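You operate a simulated robot arm through the tools that you are given. There is no shell and no other tool. Be economical: measure what you need, move in short steps, check, and stop when the job is done.

You run a simulated robot arm. Do the job below in one go: nothing can be reset, and whatever is moved stays where it is left.

JOB
Wipe both splashes off the drainer and bin the cloth.
Fine: shut the rag bin lid again.

Only the result counts: the job must be done as asked and must still hold three seconds after the hand-in. Knocking over, shifting, dropping, spilling or breaking anything else fails it. A push-on lid holds only when it is set on centred and level and pressed home; a screw cap is set on level and turned clockwise until tight. Flat cloth is picked up by pressing the open fingertips on it (5 to 10 N) and closing them slowly along it; thin cloth reads only 2 to 8 mm in the jaws.

ROBOT AND FRAMES
A 7-joint arm with a two-finger parallel gripper, fixed in place. Base frame: the origin is at the foot of the arm, x ahead of it, y to its left, z up; the work surface is at about z = 0.85. Units: m, degrees, N and s.
With the tool pointing down near the work surface it reaches from about 0.48 to 0.92 m from the base axis. Its first joint turns from -115.0 to 115.0 degrees. Payload 3.91 kg.
The tool frame sits at the grasp point between the pads (the TCP): z along the fingers, y along the line on which they close. The tips reach 0.03 m beyond it. Largest opening 0.11 m; finger width 0.02, thickness 0.01; the body of the gripper, 0.048 by 0.112 m, starts 0.055 m behind the TCP.
Orientation is that of the tool frame in the base frame, as [roll, pitch, yaw] about the fixed x, y, z axes, in that order (R = Rz(yaw) Ry(pitch) Rx(roll)). With the fingers straight down and closing along the base's y, the tool's x points along the base's -x, its y along +y and its z along -z.

CONTROLS
- The arm moves only by the tool move_arm. Its argument "series" is a list of rows, each a list of 6 numbers: the shift along the tool's x, y, z in cm, then the turn, a rotation vector about the tool's x, y, z in degrees. In form: [[dx, dy, dz, ax, ay, az], ...]. A call has 1 to 8 rows; each row shifts and turns the commanded pose from where the row before left it, along the tool's axes as they then stand. "hand" is the opening, from 0 (shut) to 1 (fully open), set as the call begins (left out, the last holds). Each row takes 0.2 s and may step no farther than 0.05 m and 8.6 degrees from the row before; otherwise, or with a gripper value out of range, the whole call is refused. Where a pose cannot be reached the arm comes as near as it can. A force on the tool above 60 N (or 10 N above the force at the start of the call, whichever is more), or a blocked arm, ends the call early, and 0.2 s more pass. The fingers move at their own pace (about 0.153 m/s each) and stop on an object; they squeeze with about 31 N. The grip force told is the motor's: it shows also when the fingers shut on nothing. Time passes only in rows, and 0.2 s behind the last, so rows that do not move let the fingers close. The reply holds the time, the measured pose of the TCP, the force on the tool along the base axes, the opening and the grip force, in the units named above and with some noise, and new pictures: "pictures" is both (left out), scene, wrist or none.
- Cameras (640 x 400 px; columns grow to the right, rows downward): "scene" is fixed at [0.2216, 0.4992, 1.5613]; the picture's right is [-0.93, -0.37, 0.00], its down [-0.19, 0.47, -0.86] and it looks along [0.32, -0.80, -0.50] (base axes); focal length 353 px, centre (320, 200). "wrist" rides on the gripper at [-0.036, 0, -0.057] in the tool frame; the picture's right is [0.00, -1.00, 0.00], its down [0.97, 0.00, -0.24] and it looks along [0.24, 0.00, 0.97] (tool axes); focal length 218 px, centre (320, 200). There is no depth. A picture from a camera that has moved, and an enlarged one, comes with that camera's place and axes in the base frame and with its lens.
- raise_lower(by): slides the trunk up (or, below 0, down) by that many m; the arm rides with it, the base frame stays. It gives what a move gives, with no picture.
- zoom(camera, box): a new picture of the part [left, top, right, bottom] of that camera's present view, enlarged. No time passes.
- job_done(): hands the job in; it is judged then, once.

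Work in short steps. Places have to be worked out from the pictures, the camera data and where the tool is seen: move nearer, look again, correct. Check each grasp and each placing, and mend what went wrong. You have 120 turns and 170 pictures in all, those below and enlarged ones among them. Open the gripper and draw the arm clear of the work before you hand the job in, unless the task says otherwise; then end with one line.

The tools are called after "Call:" as name(argument=value, ...) on one line, values as JSON. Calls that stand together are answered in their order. move_arm: Moves the arm, as the interface text tells. Its arguments: {"type":"object","properties":{"series":{"type":"array"},"hand":{"type":"number"},"pictures":{"type":"string","enum":["both","scene","wrist","none"]}},"required":["series"]} The other tools are called the same way: raise_lower (by) slides the trunk up or down; zoom (camera, box) takes an enlarged picture of a part of a camera's view; job_done () hands the job in.

At the start:

```text
t: 0.0
tool_pos: [0.5499, -0.3767, 1.2029]
orientation: [-180.0, 0.0, 180.0]
wrist_force: [-0.4, -0.1, 0.9]
finger_gap: 0.1101
grasp_force: 0.0
trunk travel left (down, up): [-0.65, 0.34]
```

scene: 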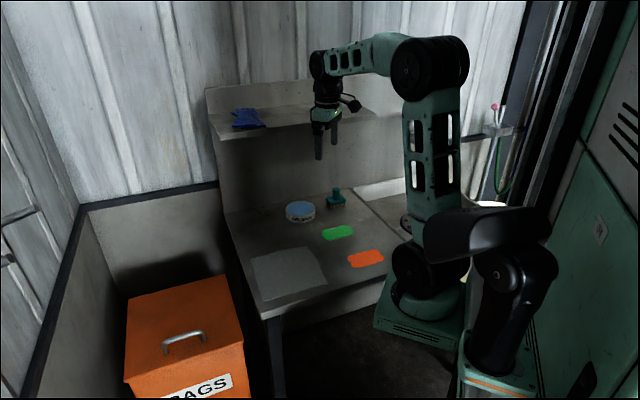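
wrist: 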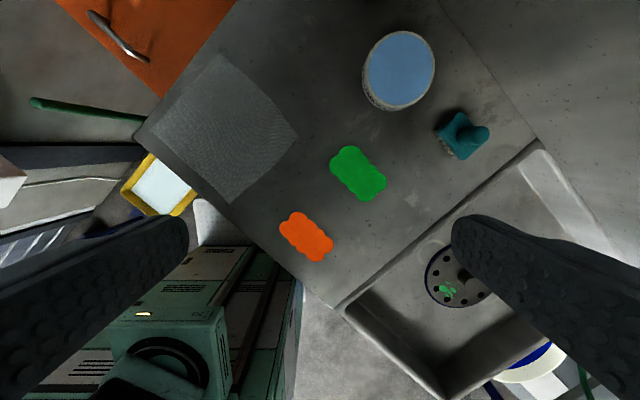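

I'll look closer at the cloth, the splashes and the bin before I move anything.

Call:
zoom(camera="scene", box=[100, 180, 420, 400])

Call:
zoom(camera="wrist", box=[120, 0, 520, 280])

Call:
zoom(camera="scene", box=[190, 70, 390, 220])

```text
1.82 times, centred on (260, 290) of scene
camera zoom: at [0.2216, 0.4992, 1.5613], right [-0.93, -0.37, 0.0], down [-0.19, 0.47, -0.86], along [0.32, -0.8, -0.5], focal length 642 px, centre (429, 36)
```

zoom: 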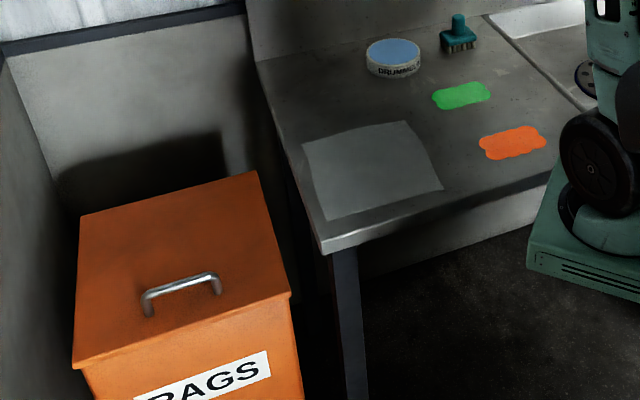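

```text
1.43 times, centred on (320, 140) of wrist
camera zoom: at [0.586, -0.3768, 1.2587], right [0.0, -1.0, 0.0], down [-0.97, 0.0, 0.24], along [-0.24, 0.0, -0.97], focal length 312 px, centre (320, 286)
```

zoom: 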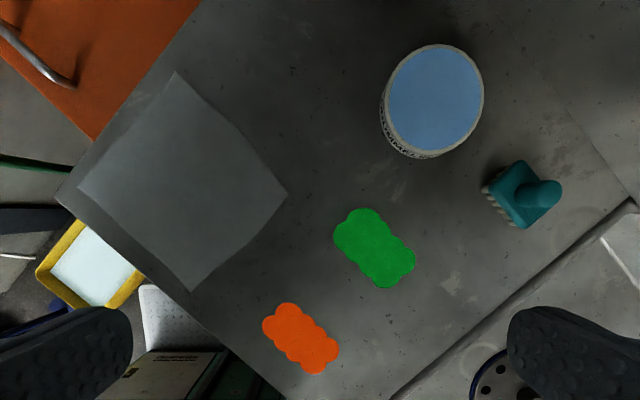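

```text
2.67 times, centred on (290, 145) of scene
camera zoom: at [0.2216, 0.4992, 1.5613], right [-0.93, -0.37, 0.0], down [-0.19, 0.47, -0.86], along [0.32, -0.8, -0.5], focal length 941 px, centre (400, 347)
```

zoom: 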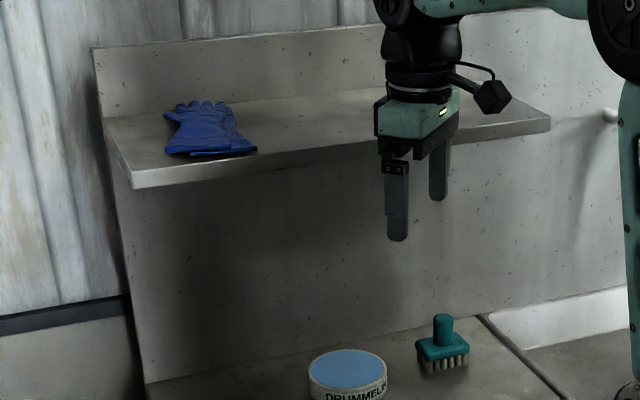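

The grey sheet (about 0.19 m square, centred near (0.61, -0.20)) is the cloth. The green splash is near (0.536, -0.449) and the orange one near (0.41, -0.35). The bin lid looks hinged at its far side, with its handle near (0.81, 0.04, 0.74). I turn the tool 45° so it closes across the handle.

Call:
move_arm(series=[[0, 0, 0, 0, 0, -7.5], [0, 0, 0, 0, 0, -7.5], [0, 0, 0, 0, 0, -7.5], [0, 0, 0, 0, 0, -7.5], [0, 0, 0, 0, 0, -7.5], [0, 0, 0, 0, 0, -7.5]], pictures="none")

Call:
move_arm(series=[[-4.6, 1.1, 0, 0, 0, 0], [-4.6, 1.1, 0, 0, 0, 0], [-4.6, 1.1, 0, 0, 0, 0], [-4.6, 1.1, 0, 0, 0, 0], [-4.6, 1.1, 0, 0, 0, 0], [-4.6, 1.1, 0, 0, 0, 0], [-4.6, 1.1, 0, 0, 0, 0], [-4.6, 1.1, 0, 0, 0, 0]])

```text
t: 1.4
tool_pos: [0.5504, -0.3776, 1.203]
orientation: [-180.0, 0.1, -134.9]
wrist_force: [0.8, -0.1, -0.5]
finger_gap: 0.1101
grasp_force: 0.1
trunk travel left (down, up): [-0.65, 0.34]
```

```text
t: 3.2
tool_pos: [0.7442, -0.0543, 1.2033]
orientation: [-180.0, -0.1, -135.1]
wrist_force: [0.8, -0.9, -0.8]
finger_gap: 0.1099
grasp_force: 0.1
trunk travel left (down, up): [-0.65, 0.34]
camera wrist: at [0.7696, -0.0287, 1.2593], right [0.71, -0.71, 0.0], down [-0.69, -0.69, 0.24], along [-0.17, -0.17, -0.97], focal length 218 px, centre (320, 200)
```

scene: 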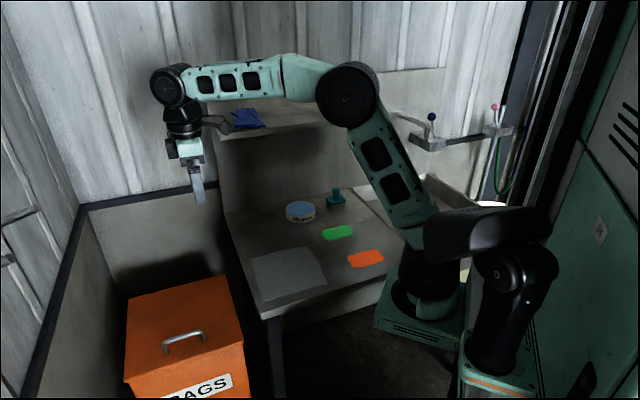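
wrist: 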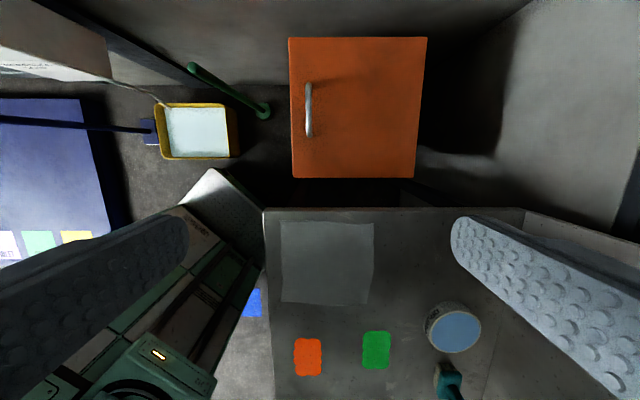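

The bin is square to the tool now and the handle bar is near (0.806, 0.045). I go above it and come down part of the way to measure it.

Call:
move_arm(series=[[-3.8, 0.87, 0, 0, 0, 0], [-3.8, 0.87, 0, 0, 0, 0], [-3.8, 0.87, 0, 0, 0, 0], [0, 0, 5, 0, 0, 0], [0, 0, 5, 0, 0, 0], [0, 0, 5, 0, 0, 0], [0, 0, 5, 0, 0, 0], [0, 0, 5, 0, 0, 0]])

```text
t: 5.0
tool_pos: [0.81, 0.044, 0.9514]
orientation: [-179.9, 0.1, -135.0]
wrist_force: [-0.3, -0.4, -0.1]
finger_gap: 0.1102
grasp_force: 0.1
trunk travel left (down, up): [-0.65, 0.34]
camera wrist: at [0.8345, 0.0692, 1.0084], right [0.71, -0.71, 0.0], down [-0.69, -0.69, 0.24], along [-0.17, -0.17, -0.97], focal length 218 px, centre (320, 200)
```

scene: 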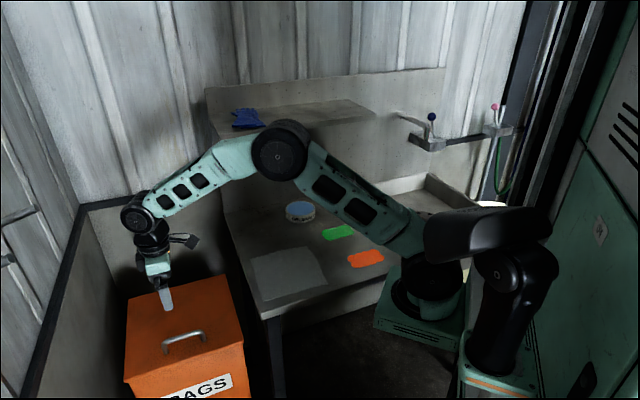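
wrist: 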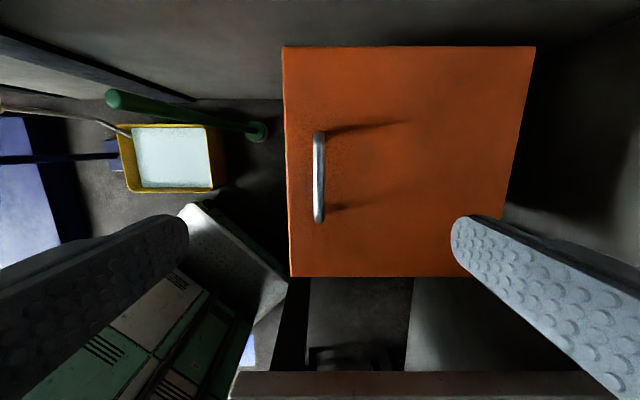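

The bar lies at z ≈ 0.743 and the lid top at about 0.71. I shift 2.5 mm, come down so the tips straddle the bar, then close.

Call:
move_arm(series=[[0, 0.25, 4, 0, 0, 0], [0, 0, 4, 0, 0, 0], [0, 0, 4, 0, 0, 0], [0, 0, 4, 0, 0, 0], [0, 0, 2, 0, 0, 0], [0, 0, 1.5, 0, 0, 0], [0, 0, 0, 0, 0, 0]])

```text
t: 6.6
tool_pos: [0.8101, 0.0469, 0.7569]
orientation: [180.0, 0.0, -135.0]
wrist_force: [-0.8, -0.4, 0.5]
finger_gap: 0.11
grasp_force: 0.0
trunk travel left (down, up): [-0.65, 0.34]
camera wrist: at [0.8347, 0.072, 0.8129], right [0.71, -0.71, 0.0], down [-0.69, -0.69, 0.24], along [-0.17, -0.17, -0.97], focal length 218 px, centre (320, 200)
```

scene: 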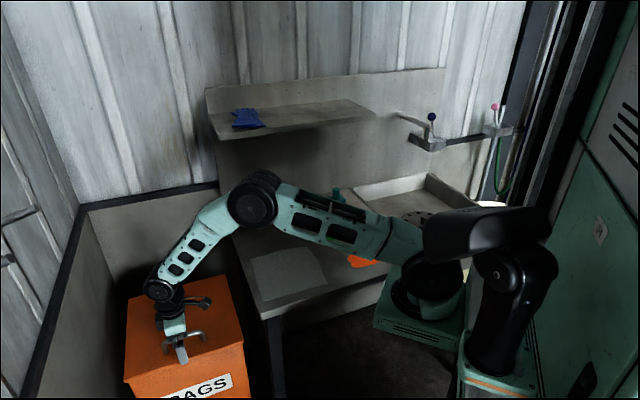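
wrist: 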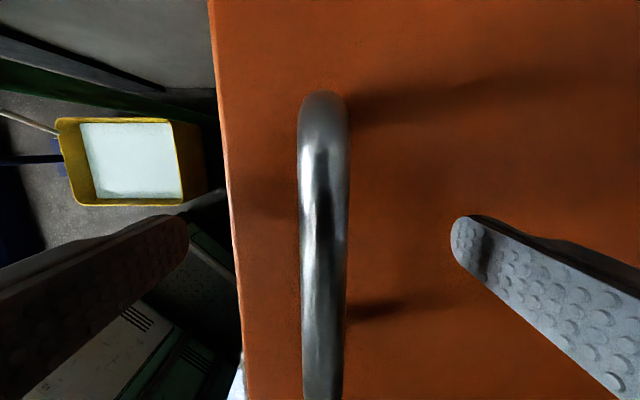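

The bar is centred between the open fingers and nothing is touching. I close on it.

Call:
move_arm(series=[[0, 0, 0, 0, 0, 0], [0, 0, 0, 0, 0, 0], [0, 0, 0, 0, 0, 0]], hand=0, pictures="wrist")

```text
t: 7.4
tool_pos: [0.8099, 0.0458, 0.7564]
orientation: [-179.9, 0.0, -135.1]
wrist_force: [4.4, -2.5, -2.6]
finger_gap: 0.0138
grasp_force: 45.2
trunk travel left (down, up): [-0.65, 0.34]
camera wrist: at [0.8353, 0.0713, 0.8131], right [0.71, -0.71, 0.0], down [-0.69, -0.69, 0.24], along [-0.17, -0.17, -0.97], focal length 218 px, centre (320, 200)
```

wrist: 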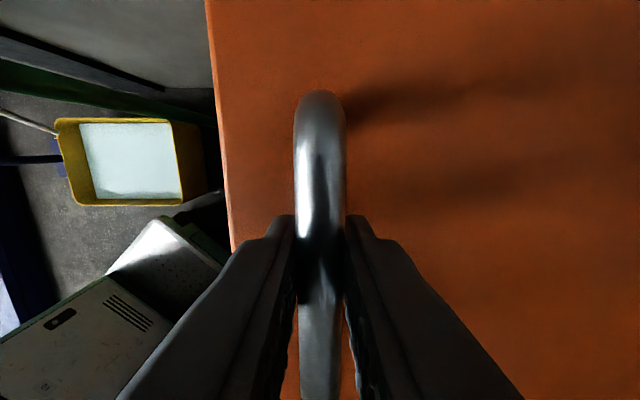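

The bar is gripped at 14 mm. I start lifting along an arc about the back edge (hinge about 0.26 m behind the bar), watching the force.

Call:
move_arm(series=[[0, -0.26, -1.36, 0, 0, 0], [0, -0.33, -1.35, 0, 0, 0], [0, -0.4, -1.33, 0, 0, 0], [0, -0.47, -1.3, 0, 0, 0], [0, -0.54, -1.29, 0, 0, 0]])

```text
t: 8.6
tool_pos: [0.8246, 0.03, 0.8231]
orientation: [-179.9, 0.0, -135.2]
wrist_force: [24.7, -5.4, -13.6]
finger_gap: 0.0137
grasp_force: 44.6
trunk travel left (down, up): [-0.65, 0.34]
camera wrist: at [0.8502, 0.0561, 0.879], right [0.71, -0.71, 0.0], down [-0.69, -0.69, 0.24], along [-0.17, -0.17, -0.97], focal length 218 px, centre (320, 200)
```

scene: 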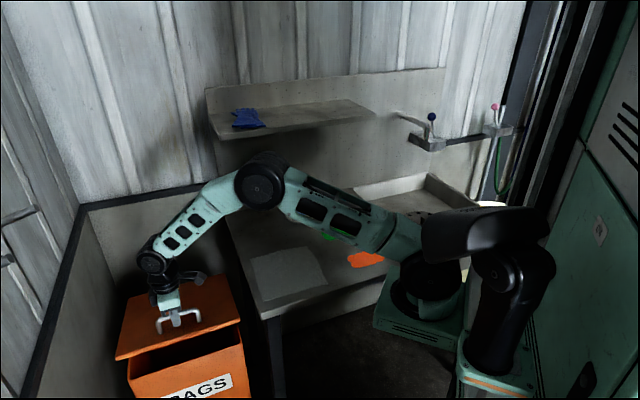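
wrist: 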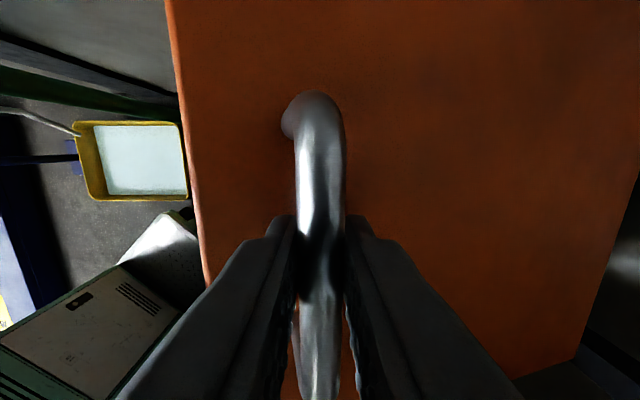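

The lid is hinged and swings up freely, with a modest pull toward the hinge. I carry on along the arc, a little farther toward the hinge.

Call:
move_arm(series=[[-0.1, -1.1, -1.6, 0, 0, 0], [-0.1, -1.1, -1.58, 0, 0, 0], [0, -1.1, -1.5, 0, 0, 0], [0, -1.2, -1.43, 0, 0, 0]], pictures="scene")

```text
t: 9.6
tool_pos: [0.8543, 0.0011, 0.8853]
orientation: [179.8, 0.0, -135.0]
wrist_force: [-13.7, -2.3, 1.8]
finger_gap: 0.0135
grasp_force: 44.9
trunk travel left (down, up): [-0.65, 0.34]
```

scene: 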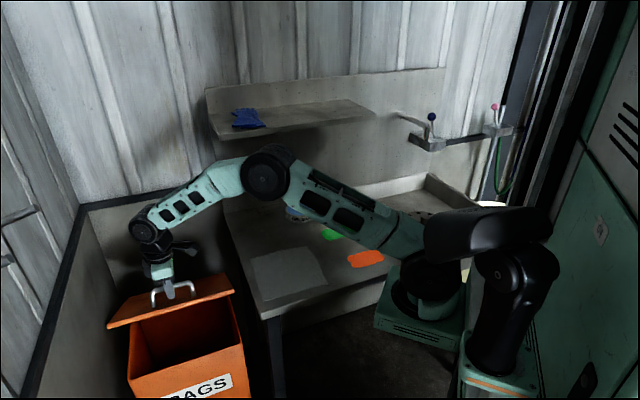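

The forces are small and the lid is about 32° open. I go on.

Call:
move_arm(series=[[0, -1.24, -1.34, 0, 0, 0], [0, -1.34, -1.24, 0, 0, 0], [0, -1.42, -1.15, 0, 0, 0], [0, -1.5, -1.05, 0, 0, 0], [0, -1.57, -0.94, 0, 0, 0]], pictures="scene")

```text
t: 10.8
tool_pos: [0.9056, -0.0493, 0.942]
orientation: [-180.0, 0.0, -135.1]
wrist_force: [-13.5, -12.4, -2.3]
finger_gap: 0.0136
grasp_force: 45.2
trunk travel left (down, up): [-0.65, 0.34]
```

scene: 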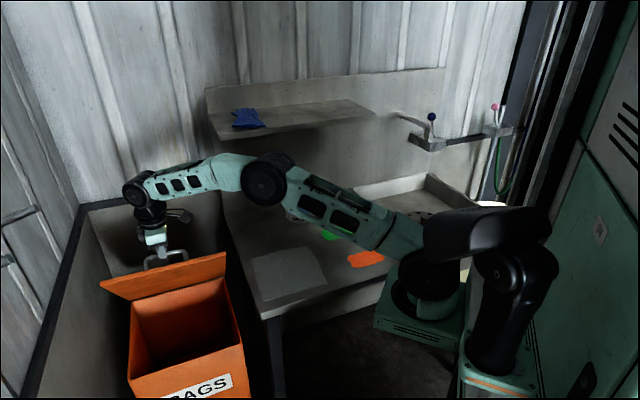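

Still on the arc with the lid at roughly 52°, and the arm still has bend to spare. I continue toward vertical.

Call:
move_arm(series=[[0, -1.63, -0.84, 0, 0, 0], [0, -1.68, -0.71, 0, 0, 0], [0, -1.73, -0.6, 0, 0, 0], [0, -1.77, -0.47, 0, 0, 0]], pictures="scene")

```text
t: 11.8
tool_pos: [0.9377, -0.0902, 0.9666]
orientation: [179.9, 0.5, -134.6]
wrist_force: [25.7, 24.8, -9.0]
finger_gap: 0.0136
grasp_force: 45.3
out of reach, approached as far as the arm can: row 3, 4
trunk travel left (down, up): [-0.65, 0.34]
```

scene: 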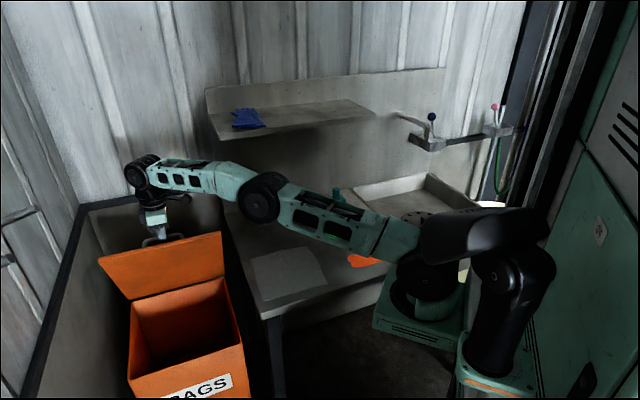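

The arm hit its reach limit with the lid at about 64°. Leaning the gripper back along the bar (about tool y) gains reach without touching the lid, so I tilt 32° in place.

Call:
move_arm(series=[[0, 0, 0, 0, -8, 0], [0, 0, 0, 0, -8, 0], [0, 0, 0, 0, -8, 0], [0, 0, 0, 0, -8, 0]])

```text
t: 12.8
tool_pos: [0.9336, -0.0996, 0.9653]
orientation: [-179.9, 31.8, -135.0]
wrist_force: [-10.0, -7.0, 0.9]
finger_gap: 0.0139
grasp_force: 44.8
trunk travel left (down, up): [-0.65, 0.34]
camera wrist: at [0.9335, -0.0994, 1.0317], right [0.71, -0.71, 0.0], down [-0.67, -0.67, -0.31], along [0.22, 0.22, -0.95], focal length 218 px, centre (320, 200)
```

scene: 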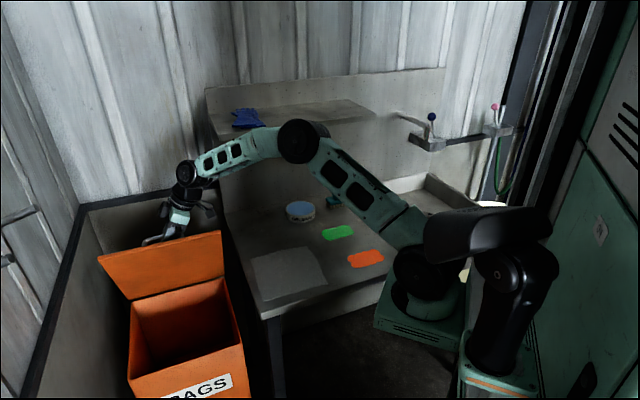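
wrist: 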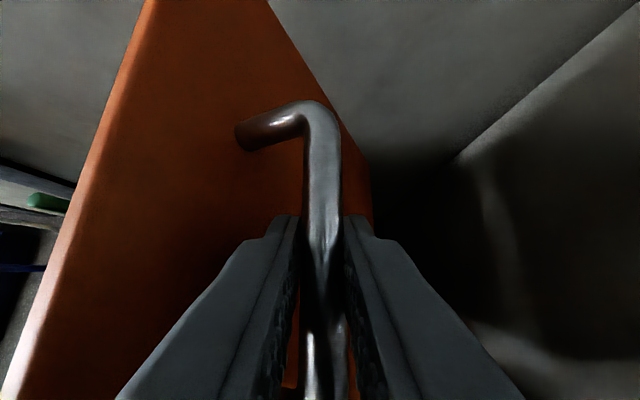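

The tilt worked and the grip holds. I follow the arc on toward vertical.

Call:
move_arm(series=[[-0.22, -1.8, -0.36, 0, 0, 0], [-0.16, -1.8, -0.26, 0, 0, 0], [-0.09, -1.81, -0.15, 0, 0, 0], [-0.03, -1.83, -0.04, 0, 0, 0], [0.04, -1.82, 0.07, 0, 0, 0]])

```text
t: 14.0
tool_pos: [0.9968, -0.1617, 0.9749]
orientation: [179.9, 31.9, -134.9]
wrist_force: [-25.7, -17.5, 5.2]
finger_gap: 0.0137
grasp_force: 45.0
trunk travel left (down, up): [-0.65, 0.34]
camera wrist: at [0.9973, -0.1619, 1.0421], right [0.71, -0.71, 0.0], down [-0.67, -0.67, -0.31], along [0.22, 0.22, -0.95], focal length 218 px, centre (320, 200)
```

scene: 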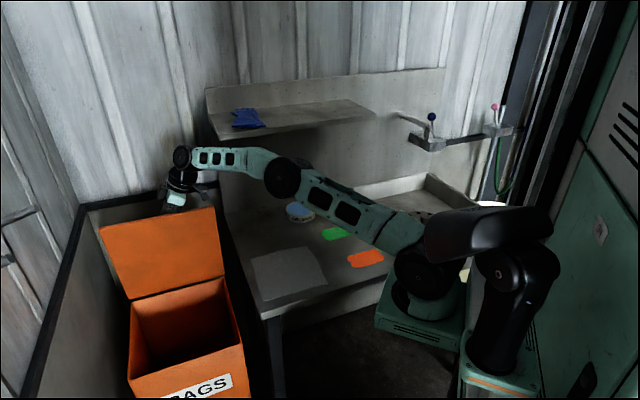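
wrist: 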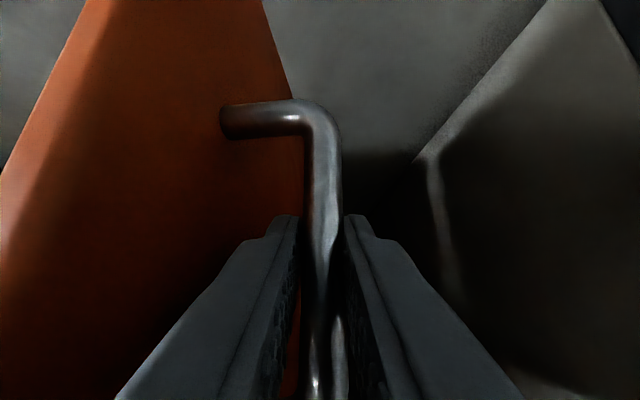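

The lid is near 85° with some sideways force along the bar. I ease that while taking it past vertical.

Call:
move_arm(series=[[0.3, -1.82, 0.18, 0, 0, 0], [0.3, -1.79, 0.28, 0, 0, 0], [0.3, -1.77, 0.39, 0, 0, 0]])

```text
t: 14.7
tool_pos: [1.0061, -0.1699, 0.9766]
orientation: [179.8, 33.6, -134.9]
wrist_force: [8.3, 18.0, 14.9]
finger_gap: 0.014
grasp_force: 44.9
out of reach, approached as far as the arm can: row 1, 2, 3
trunk travel left (down, up): [-0.65, 0.34]
stopped in row 3: the force on the tool passed its limit (the readings are from after the stop); the commanded pose is now the measured one
camera wrist: at [1.0058, -0.1714, 1.0444], right [0.71, -0.7, 0.0], down [-0.66, -0.67, -0.34], along [0.24, 0.24, -0.94], focal length 218 px, centre (320, 200)
```

scene: 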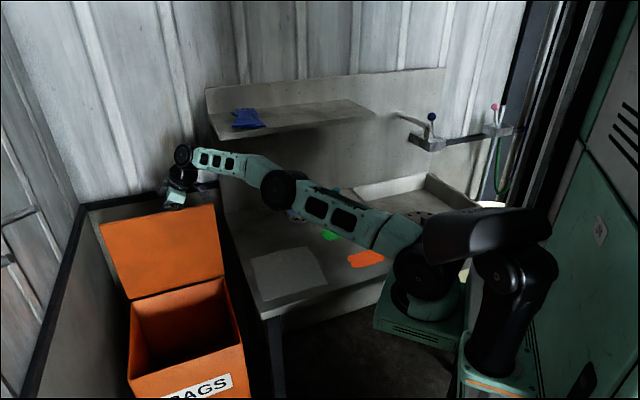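
wrist: 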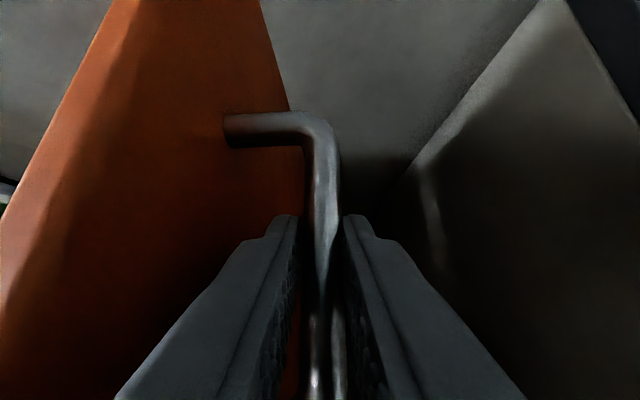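

Reach is limiting again. I lean the gripper back by another 16°, then continue.

Call:
move_arm(series=[[0, 0, 0, 0, -5, 0], [0, 0, 0, 0, -5, 0], [0, 0, 0, 0, -5, 0]], pictures="none")

```text
t: 15.3
tool_pos: [1.0084, -0.1713, 0.9868]
orientation: [-179.9, 44.0, -135.1]
wrist_force: [-1.9, 7.5, 17.8]
finger_gap: 0.0138
grasp_force: 44.8
trunk travel left (down, up): [-0.65, 0.34]
stopped in row 3: the force on the tool passed its limit (the readings are from after the stop); the commanded pose is now the measured one
```

The gripper body is probably meeting the lid's rim at this tilt. I undo the extra tilt and loosen the fingers slightly, leaving the front finger as a stop, to see whether the lid stays up by itself.

Call:
move_arm(series=[[0, 0, 0, 0, 4, 0], [0, 0, 0, 0, 4, 0], [0, 0, 0, 0, 4, 0]], pictures="none")

Call:
move_arm(series=[[0, 0, 0, 0, 0, 0], [0, 0, 0, 0, 0, 0], [0, 0, 0, 0, 0, 0], [0, 0, 0, 0, 0, 0]], hand=0.24)

```text
t: 16.1
tool_pos: [1.0034, -0.1672, 0.9876]
orientation: [-179.8, 32.3, -134.9]
wrist_force: [20.2, 17.4, 19.0]
finger_gap: 0.0136
grasp_force: 44.9
out of reach, approached as far as the arm can: row 3
trunk travel left (down, up): [-0.65, 0.34]
```

```text
t: 17.1
tool_pos: [1.0014, -0.1712, 0.9847]
orientation: [-180.0, 31.8, -135.1]
wrist_force: [-0.5, -0.2, 0.6]
finger_gap: 0.0264
grasp_force: 0.0
trunk travel left (down, up): [-0.65, 0.34]
camera wrist: at [1.0031, -0.1707, 1.0503], right [0.71, -0.71, 0.0], down [-0.67, -0.67, -0.31], along [0.22, 0.22, -0.95], focal length 218 px, centre (320, 200)
```

scene: 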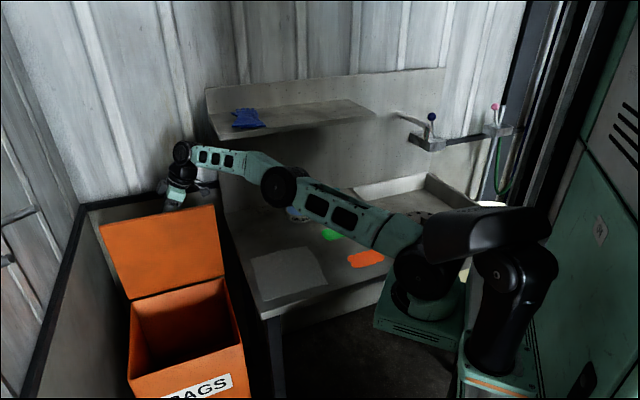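
wrist: 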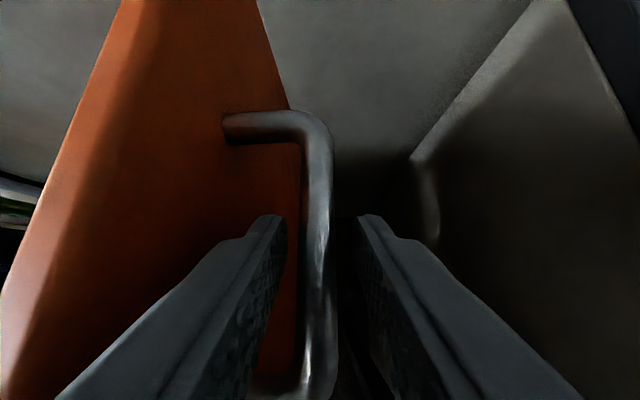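

No force remains and the bar hangs free between the fingers, so the lid is holding itself open. I back out along the tool axis.

Call:
move_arm(series=[[0, 0, -2, 0, 0, 0], [0, 0, -3, 0, 0, 0], [0, 0, -4, 0, 0, 0], [0, 0, -4, 0, 0, 0], [0, 0, -4, 0, 0, 0]])

```text
t: 18.2
tool_pos: [0.944, -0.1474, 0.9745]
orientation: [167.2, 27.9, -135.9]
wrist_force: [40.7, 47.9, 12.2]
finger_gap: 0.0271
grasp_force: 0.4
trunk travel left (down, up): [-0.65, 0.34]
stopped in row 5: the arm was blocked; the commanded pose is now the measured one
camera wrist: at [0.9572, -0.1523, 1.0395], right [0.75, -0.63, -0.2], down [-0.66, -0.71, -0.25], along [0.02, 0.31, -0.95], focal length 218 px, centre (320, 200)
```

scene: 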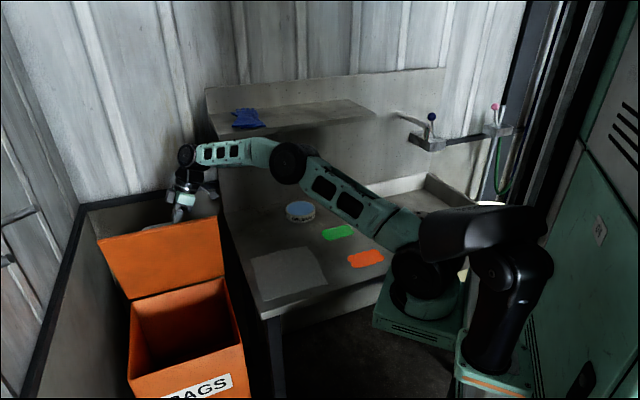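
wrist: 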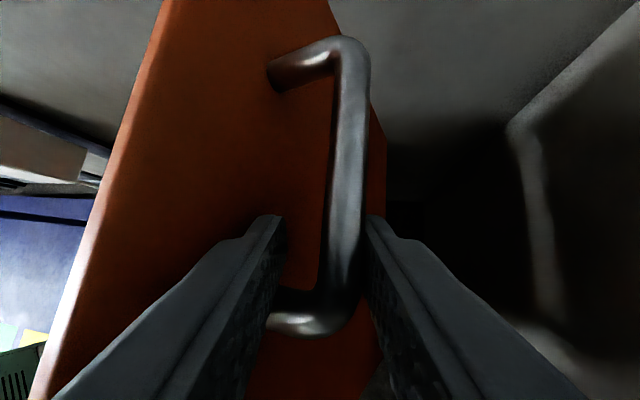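

The retreat snagged the front finger on the handle's near post and pulled the lid back a bit. I shift back along the bar to free it and look again.

Call:
move_arm(series=[[-1, 0, 0, 0, 0, 0], [-1, 0, 0, 0, 0, 0], [0, 0, 0, 0, 0, 0]])

```text
t: 19.0
tool_pos: [0.9571, -0.1465, 0.9851]
orientation: [168.3, 27.2, -135.7]
wrist_force: [-0.2, 0.8, 0.8]
finger_gap: 0.0268
grasp_force: 0.5
trunk travel left (down, up): [-0.65, 0.34]
camera wrist: at [0.9694, -0.1501, 1.0505], right [0.75, -0.64, -0.18], down [-0.66, -0.71, -0.23], along [0.02, 0.29, -0.96], focal length 218 px, centre (320, 200)
```

scene: 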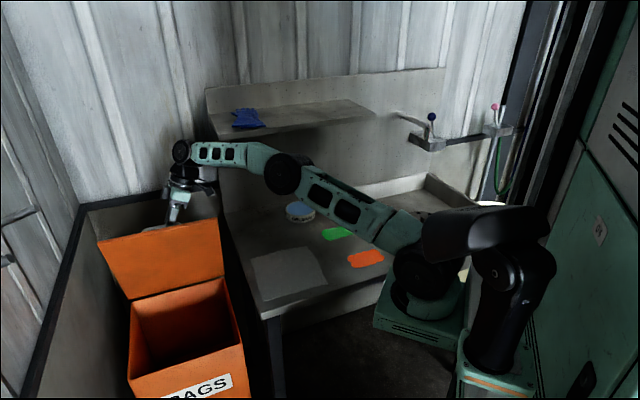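
wrist: 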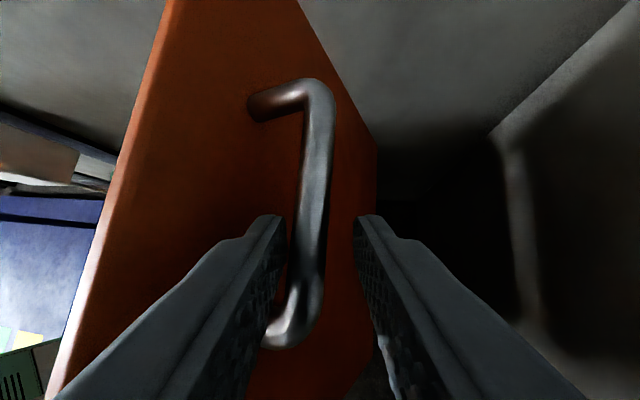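

It's free now, and the lid stays put at about 68° with no load, so its hinge holds by friction. I withdraw nearly straight up so the finger won't catch the post again.

Call:
move_arm(series=[[-0.7, 0, -1.3, 0, 0, 0], [-0.7, 0, -1.3, 0, 0, 0], [-0.7, 0, -1.3, 0, 0, 0]])

```text
t: 19.8
tool_pos: [0.9602, -0.1455, 1.0175]
orientation: [167.4, 26.6, -135.6]
wrist_force: [0.3, -0.3, 1.1]
finger_gap: 0.0264
grasp_force: 0.1
out of reach, approached as far as the arm can: row 3
trunk travel left (down, up): [-0.65, 0.34]
camera wrist: at [0.9748, -0.1494, 1.0834], right [0.75, -0.63, -0.2], down [-0.66, -0.72, -0.22], along [0.0, 0.3, -0.95], focal length 218 px, centre (320, 200)
```

scene: 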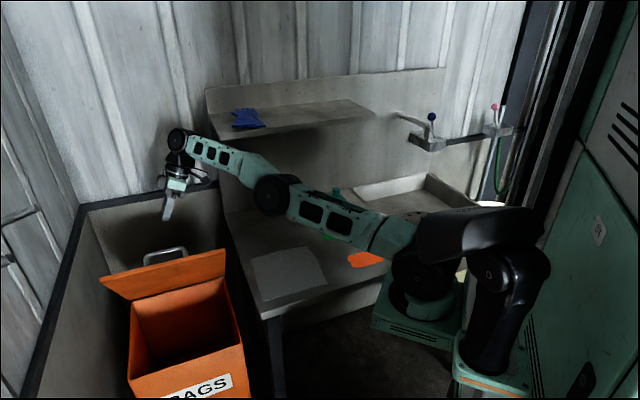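
wrist: 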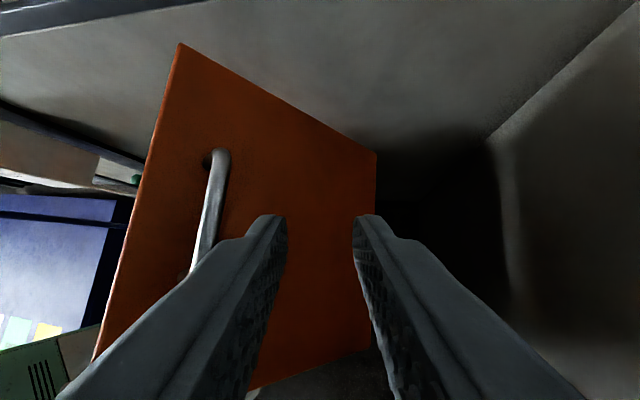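

The fingers are clear, but the lid seems lower than before. I wait a moment to see whether it's falling.

Call:
move_arm(series=[[0, 0, -1, 0, 0, 0], [0, 0, -1, 0, 0, 0]], pictures="scene")

```text
t: 20.4
tool_pos: [0.9556, -0.1464, 1.0247]
orientation: [166.8, 25.9, -135.4]
wrist_force: [-0.2, 0.1, 0.1]
finger_gap: 0.0263
grasp_force: 0.1
out of reach, approached as far as the arm can: row 2
trunk travel left (down, up): [-0.65, 0.34]
```

scene: 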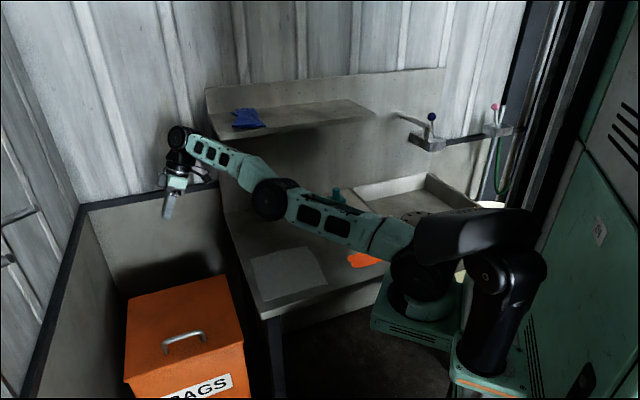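

The lid fell shut: it's damped rather than held, so it must go past vertical. I'll regrip nearer the handle's near end, with the gripper already leaned 34° and only the tips on the bar, for more reach. First I straighten up and go back over the handle.

Call:
move_arm(series=[[0, 1, -1, 6.6, 0, 0], [0, 2, 0, 6.6, 0, 0], [0, 2, 0, 0, -8.1, 0], [1, 4, -0.3, 0, 0, 0], [1, 4, -0.3, 0, 0, 0], [1, 4, -0.3, 0, 0, 0], [1, 4, -0.3, 0, 0, 0], [1, 3, -0.3, 0, 0, 0]], hand=0.6)

```text
t: 22.2
tool_pos: [1.0033, -0.0575, 1.1069]
orientation: [-178.0, 35.5, -135.4]
wrist_force: [0.1, -0.3, -0.1]
finger_gap: 0.0662
grasp_force: 0.1
out of reach, approached as far as the arm can: row 1, 2, 3, 4, 5, 6, 7, 8
trunk travel left (down, up): [-0.65, 0.34]
camera wrist: at [0.9993, -0.0602, 1.1723], right [0.69, -0.73, 0.03], down [-0.67, -0.65, -0.37], along [0.29, 0.24, -0.93], focal length 218 px, centre (320, 200)
```

scene: 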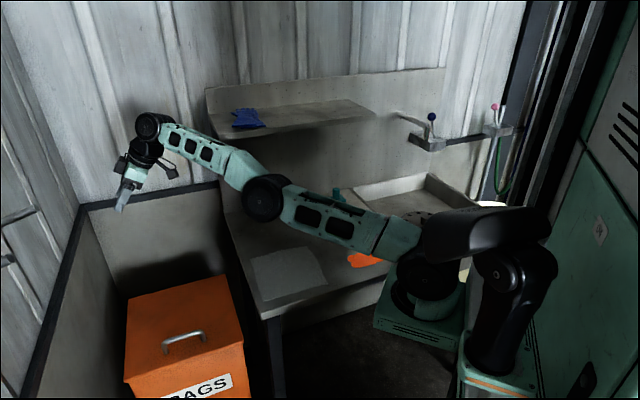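
wrist: 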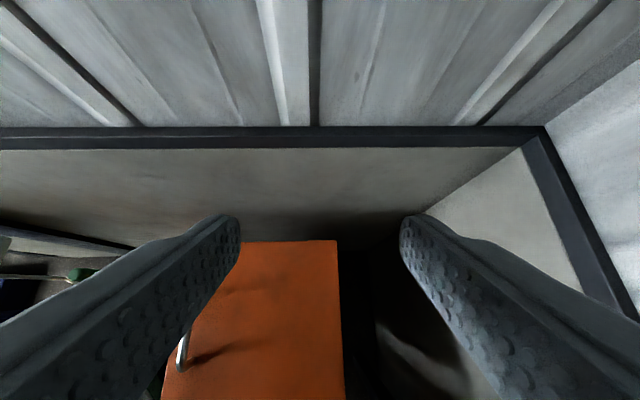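

The commanded pose had drifted past reach, so I head back inward from the measured pose, toward the point above the handle's near end.

Call:
move_arm(series=[[2.5, 2.64, -0.07, 0, 0, 0], [2.5, 2.64, -0.07, 0, 0, 0], [2.5, 2.64, -0.07, 0, 0, 0], [2.5, 2.64, -0.07, 0, 0, 0], [2.5, 2.64, -0.07, 0, 0, 0], [2.5, 2.64, -0.07, 0, 0, 0], [2.5, 2.64, -0.07, 0, 0, 0], [2.5, 2.64, -0.07, 0, 0, 0]], pictures="none")

```text
t: 24.0
tool_pos: [1.012, -0.0355, 1.0753]
orientation: [-178.1, 35.4, -135.4]
wrist_force: [0.2, -1.1, -0.4]
finger_gap: 0.066
grasp_force: 0.2
out of reach, approached as far as the arm can: row 1, 2, 3, 4, 5, 6, 7, 8
trunk travel left (down, up): [-0.65, 0.34]
```

The pose barely moved, so the arm seems stuck stretched out or the command has drifted. A small trunk move should resync it, and then I look.

Call:
raise_lower(by=0.03)

Call:
move_arm(series=[[0, 0, -2, 0, 0, 0], [0, 0, -2, 0, 0, 0]])

```text
t: 24.8
tool_pos: [1.0116, -0.0351, 1.1052]
orientation: [-178.1, 35.5, -135.4]
wrist_force: [-0.1, 0.1, 0.3]
finger_gap: 0.066
grasp_force: 0.0
trunk travel left (down, up): [-0.68, 0.31]
```

```text
t: 25.4
tool_pos: [1.0027, -0.0516, 1.1396]
orientation: [-178.2, 35.4, -135.4]
wrist_force: [-0.7, 0.8, -0.1]
finger_gap: 0.0658
grasp_force: 0.1
out of reach, approached as far as the arm can: row 1, 2
trunk travel left (down, up): [-0.68, 0.31]
camera wrist: at [0.9981, -0.0524, 1.2062], right [0.69, -0.72, 0.03], down [-0.67, -0.65, -0.37], along [0.28, 0.24, -0.93], focal length 218 px, centre (320, 200)
```

scene: 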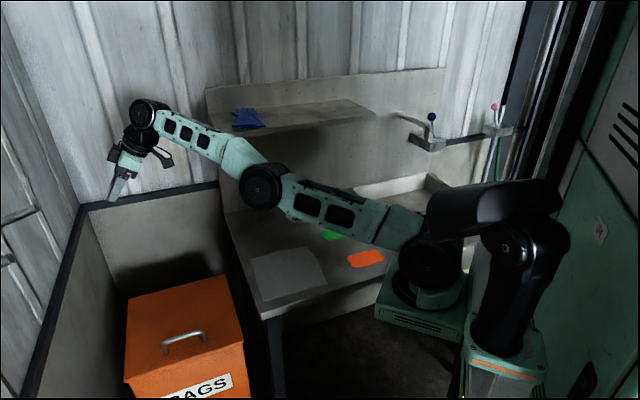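
wrist: 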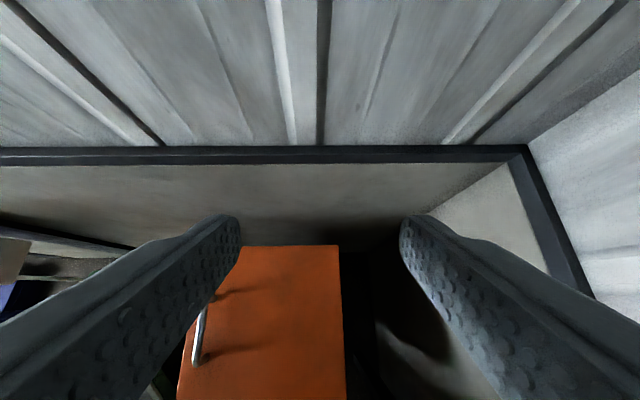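

The arm is now in an elbow-down posture that can't fold. I stretch it straight (outward and lower), so the elbow can come back up when I retract.

Call:
move_arm(series=[[-0.5, -2.2, 2.8, 0, 0, 0], [-0.5, -2.2, 2.8, 0, 0, 0], [-0.5, -2.2, 2.8, 0, 0, 0], [-0.5, -2.2, 2.8, 0, 0, 0]], pictures="scene")

```text
t: 26.4
tool_pos: [1.0245, -0.0604, 1.0402]
orientation: [-178.2, 35.5, -135.5]
wrist_force: [-0.9, -0.1, 0.3]
finger_gap: 0.0662
grasp_force: 0.0
out of reach, approached as far as the arm can: row 1, 2, 3, 4
trunk travel left (down, up): [-0.68, 0.31]
```

scene: 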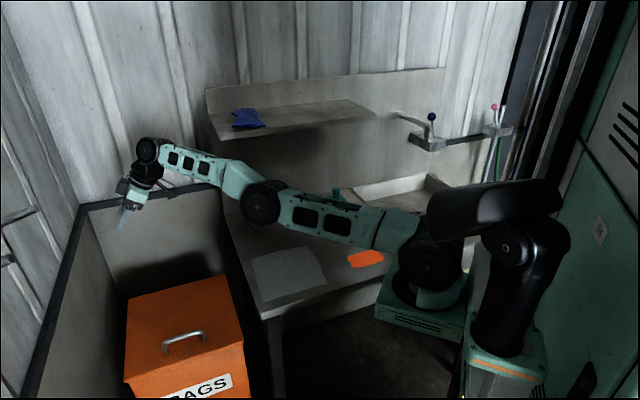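

Moving down is reducing the elbow's downward bend. I carry on straight down to bring it over to elbow-up.

Call:
move_arm(series=[[2.03, 0, 2.85, 0, 0, 0], [2.03, 0, 2.85, 0, 0, 0], [2.03, 0, 2.85, 0, 0, 0], [2.03, 0, 2.85, 0, 0, 0]], pictures="scene")

```text
t: 27.4
tool_pos: [1.0295, -0.0648, 0.9019]
orientation: [-178.1, 35.5, -135.4]
wrist_force: [-0.9, 0.7, 0.4]
finger_gap: 0.066
grasp_force: 0.1
trunk travel left (down, up): [-0.68, 0.31]
```

scene: 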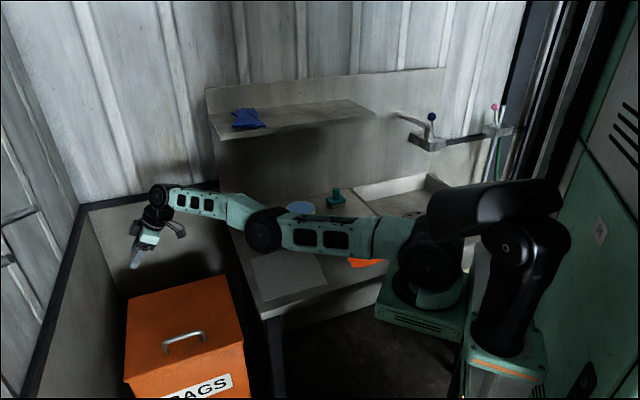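

That pose is reachable again. I retract a little and watch which way the elbow goes.

Call:
move_arm(series=[[2.2, 2.95, -1.55, 0, 0, 0], [2.2, 2.95, -1.55, 0, 0, 0]], pictures="scene")

```text
t: 28.0
tool_pos: [1.0283, -0.0646, 0.8988]
orientation: [-178.1, 35.4, -135.4]
wrist_force: [-0.7, 0.1, 0.3]
finger_gap: 0.0658
grasp_force: 0.0
out of reach, approached as far as the arm can: row 1, 2
trunk travel left (down, up): [-0.68, 0.31]
```

scene: 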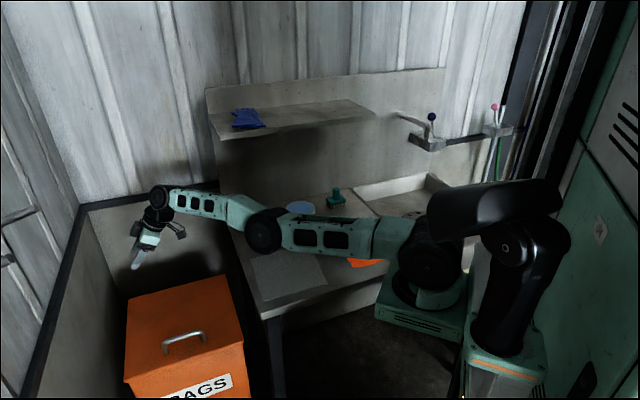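

I push outward past reach to straighten the elbow fully, then down.

Call:
move_arm(series=[[-2.2, -2.95, 1.55, 0, 0, 0], [-2.2, -2.95, 1.55, 0, 0, 0], [-2.2, -2.95, 1.55, 0, 0, 0], [-2.2, -2.95, 1.55, 0, 0, 0], [-2.2, -2.95, 1.55, 0, 0, 0]])

```text
t: 29.2
tool_pos: [1.0329, -0.0627, 0.9009]
orientation: [-178.0, 35.5, -135.4]
wrist_force: [0.0, 0.1, -0.2]
finger_gap: 0.0658
grasp_force: 0.0
out of reach, approached as far as the arm can: row 1, 2, 3, 4, 5
trunk travel left (down, up): [-0.68, 0.31]
camera wrist: at [1.0286, -0.0635, 0.9666], right [0.69, -0.73, 0.03], down [-0.67, -0.65, -0.37], along [0.29, 0.23, -0.93], focal length 218 px, centre (320, 200)
```

scene: 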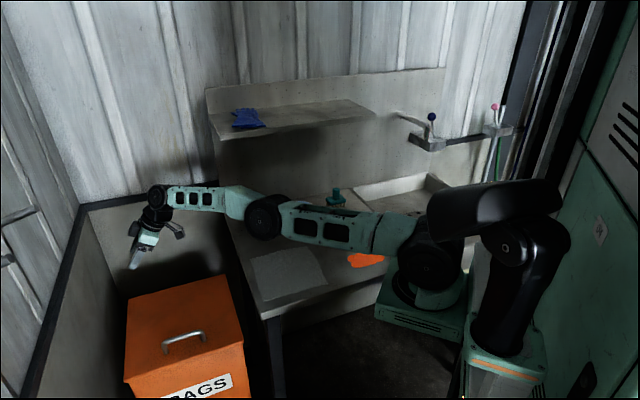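
wrist: 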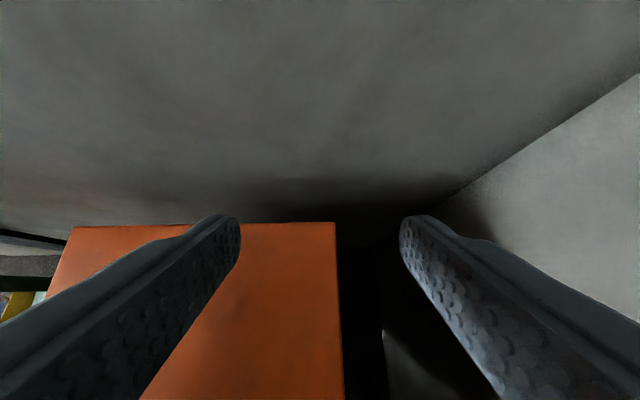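

The elbow is now straight. I retract while moving down so that it folds upward.

Call:
move_arm(series=[[3.65, 2.95, 0.49, 0, 0, 0], [3.65, 2.95, 0.49, 0, 0, 0], [3.65, 2.95, 0.49, 0, 0, 0], [3.65, 2.95, 0.49, 0, 0, 0]], pictures="scene")

```text
t: 30.2
tool_pos: [0.8743, -0.0508, 0.7938]
orientation: [-178.0, 35.6, -135.3]
wrist_force: [-0.4, 0.7, -0.1]
finger_gap: 0.0661
grasp_force: 0.0
trunk travel left (down, up): [-0.68, 0.31]
```

scene: 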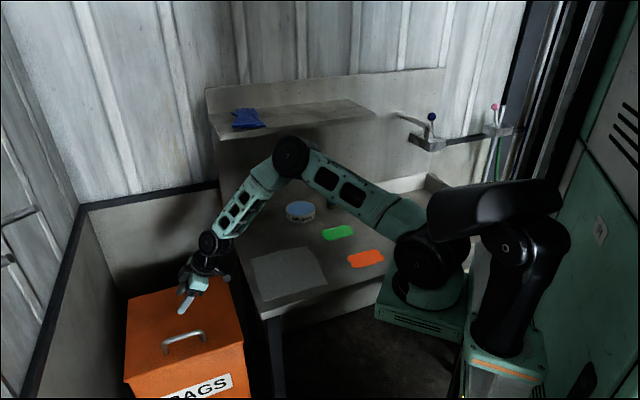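

Elbow-up is restored. I level the roll and go to the pre-grasp point for the bar's near end.

Call:
move_arm(series=[[0, 0, -2.5, -2, 0, 0], [1, 2.8, -2.47, 0, 0, 0], [1, 2.8, -2.47, 0, 0, 0], [1, 3, -2.47, 0, 0, 0], [0, 2.9, 0, 0, 0, 0]])

```text
t: 31.4
tool_pos: [0.7319, -0.0275, 0.8603]
orientation: [179.9, 35.5, -135.4]
wrist_force: [0.7, 0.1, -0.2]
finger_gap: 0.066
grasp_force: 0.0
trunk travel left (down, up): [-0.68, 0.31]
camera wrist: at [0.7297, -0.0299, 0.9263], right [0.7, -0.71, 0.0], down [-0.66, -0.65, -0.37], along [0.26, 0.26, -0.93], focal length 218 px, centre (320, 200)
```

scene: 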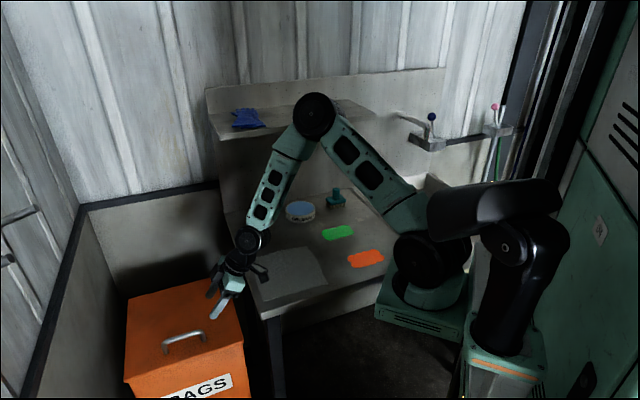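
wrist: 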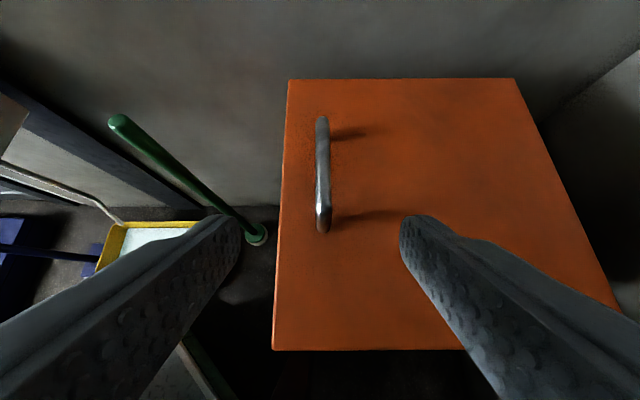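

The bar runs from t ≈ 0.565 to 0.64 along its axis. I drive in along the tool axis to about 0.58, then close.

Call:
move_arm(series=[[0, -0.3, 3.14, 0, 0, 0], [0, 0, 3.14, 0, 0, 0], [0, 0, 3.14, 0, 0, 0], [0.1, 0, 3.14, 0, 0, 0], [0, 0, 0, 0, 0, 0]], pictures="none")

Call:
move_arm(series=[[0, 0, 0, 0, 0, 0], [0, 0, 0, 0, 0, 0], [0, 0, 0, 0, 0, 0]], hand=0, pictures="wrist")

```text
t: 32.0
tool_pos: [0.7633, -0.0027, 0.8195]
orientation: [-179.4, 36.0, -135.1]
wrist_force: [-4.4, -0.3, 43.8]
finger_gap: 0.0663
grasp_force: 0.1
trunk travel left (down, up): [-0.68, 0.31]
stopped in row 3: the force on the tool passed its limit (the readings are from after the stop); the commanded pose is now the measured one
```

```text
t: 32.6
tool_pos: [0.7639, -0.0017, 0.8183]
orientation: [-179.3, 36.1, -135.0]
wrist_force: [-5.3, -0.5, 28.9]
finger_gap: 0.0002
grasp_force: 30.7
trunk travel left (down, up): [-0.68, 0.31]
stopped in row 3: the force on the tool passed its limit (the readings are from after the stop); the commanded pose is now the measured one
camera wrist: at [0.7622, -0.0053, 0.886], right [0.7, -0.71, 0.01], down [-0.66, -0.65, -0.38], along [0.28, 0.26, -0.93], focal length 218 px, centre (320, 200)
```

wrist: 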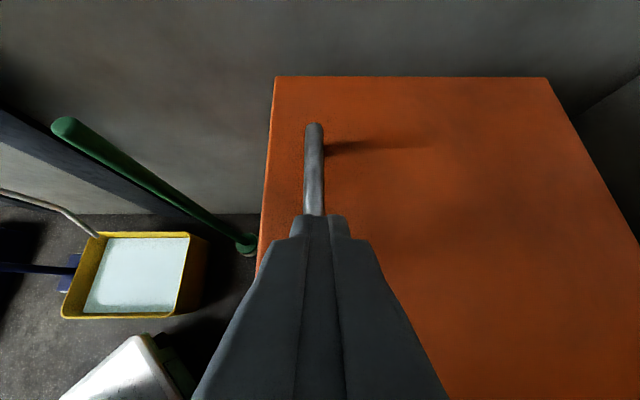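

The tool met something at z ≈ 0.82, probably the wrist against the counter. I open, back out along the tool axis and look.

Call:
move_arm(series=[[0, 0, -1.5, 0, 0, 0], [0, 0, 0, 0, 0, 0]], hand=0.6, pictures="scene")

Call:
zoom(camera="scene", box=[140, 180, 360, 320])

```text
t: 33.2
tool_pos: [0.758, -0.009, 0.8296]
orientation: [-179.6, 35.9, -135.1]
wrist_force: [-0.4, -0.2, -0.3]
finger_gap: 0.0658
grasp_force: 0.1
trunk travel left (down, up): [-0.68, 0.31]
```

scene: 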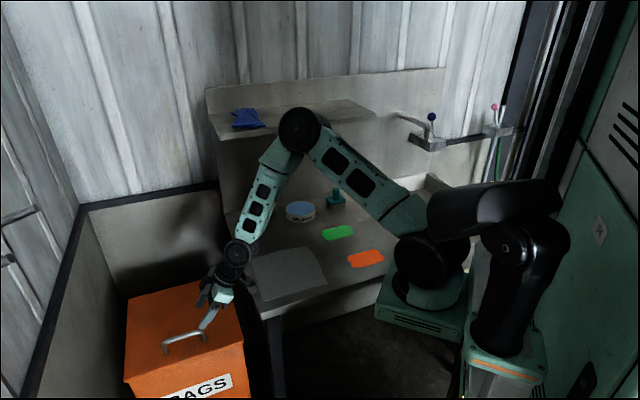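

```text
2.86 times, centred on (250, 250) of scene
camera zoom: at [0.2216, 0.4992, 1.5613], right [-0.93, -0.37, 0.0], down [-0.19, 0.47, -0.86], along [0.32, -0.8, -0.5], focal length 1008 px, centre (520, 57)
```

zoom: 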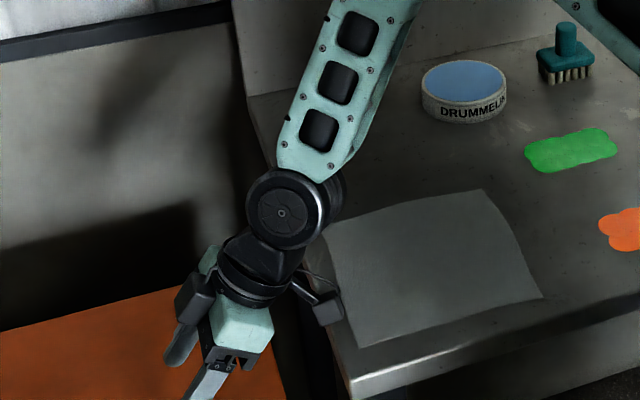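

The wrist fouls the counter when it's leaned that low. I go vertical for the grasp, still at the bar's near end, and lean later once the lid is up.

Call:
move_arm(series=[[0, 0, -2, 0, 0, 0], [0, 0, 0, 0, 7.2, 0], [0, 0, 0, 0, 7.2, 0], [0, 0, 0, 0, 7.2, 0], [0, 0, 0, 0, 7.2, 0], [0, 0, 0, 0, 7.1, 0]], pictures="none")

```text
t: 34.6
tool_pos: [0.7512, -0.0187, 0.846]
orientation: [-179.6, -0.1, -135.4]
wrist_force: [0.3, 0.3, 0.0]
finger_gap: 0.0662
grasp_force: 0.1
trunk travel left (down, up): [-0.68, 0.31]
```

I move over the bar's near end and come down.

Call:
move_arm(series=[[-3, 0.2, 0, 0, 0, 0.3], [-3, 0.24, 0, 0, 0, 0], [0, 0, 3, 0, 0, 0], [0, 0, 3, 0, 0, 0], [0, 0, 2.6, 0, 0, 0], [0, 0, 0, 0, 0, 0]], pictures="wrist")

```text
t: 36.0
tool_pos: [0.7894, 0.0282, 0.7615]
orientation: [-179.4, 0.0, -135.8]
wrist_force: [-0.9, -0.8, -0.5]
finger_gap: 0.066
grasp_force: 0.0
trunk travel left (down, up): [-0.68, 0.31]
camera wrist: at [0.8151, 0.0532, 0.8168], right [0.7, -0.72, 0.01], down [-0.7, -0.68, 0.24], along [-0.17, -0.17, -0.97], focal length 218 px, centre (320, 200)
```

wrist: 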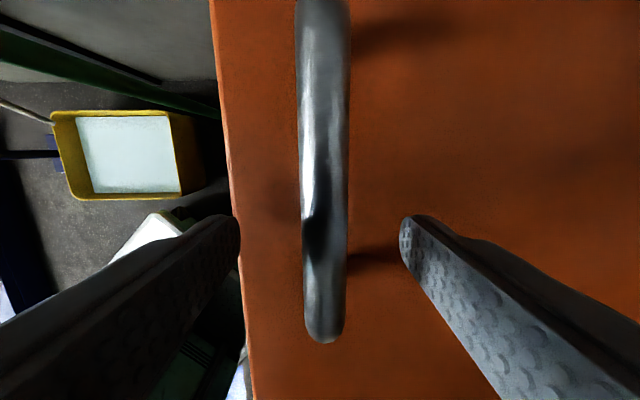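

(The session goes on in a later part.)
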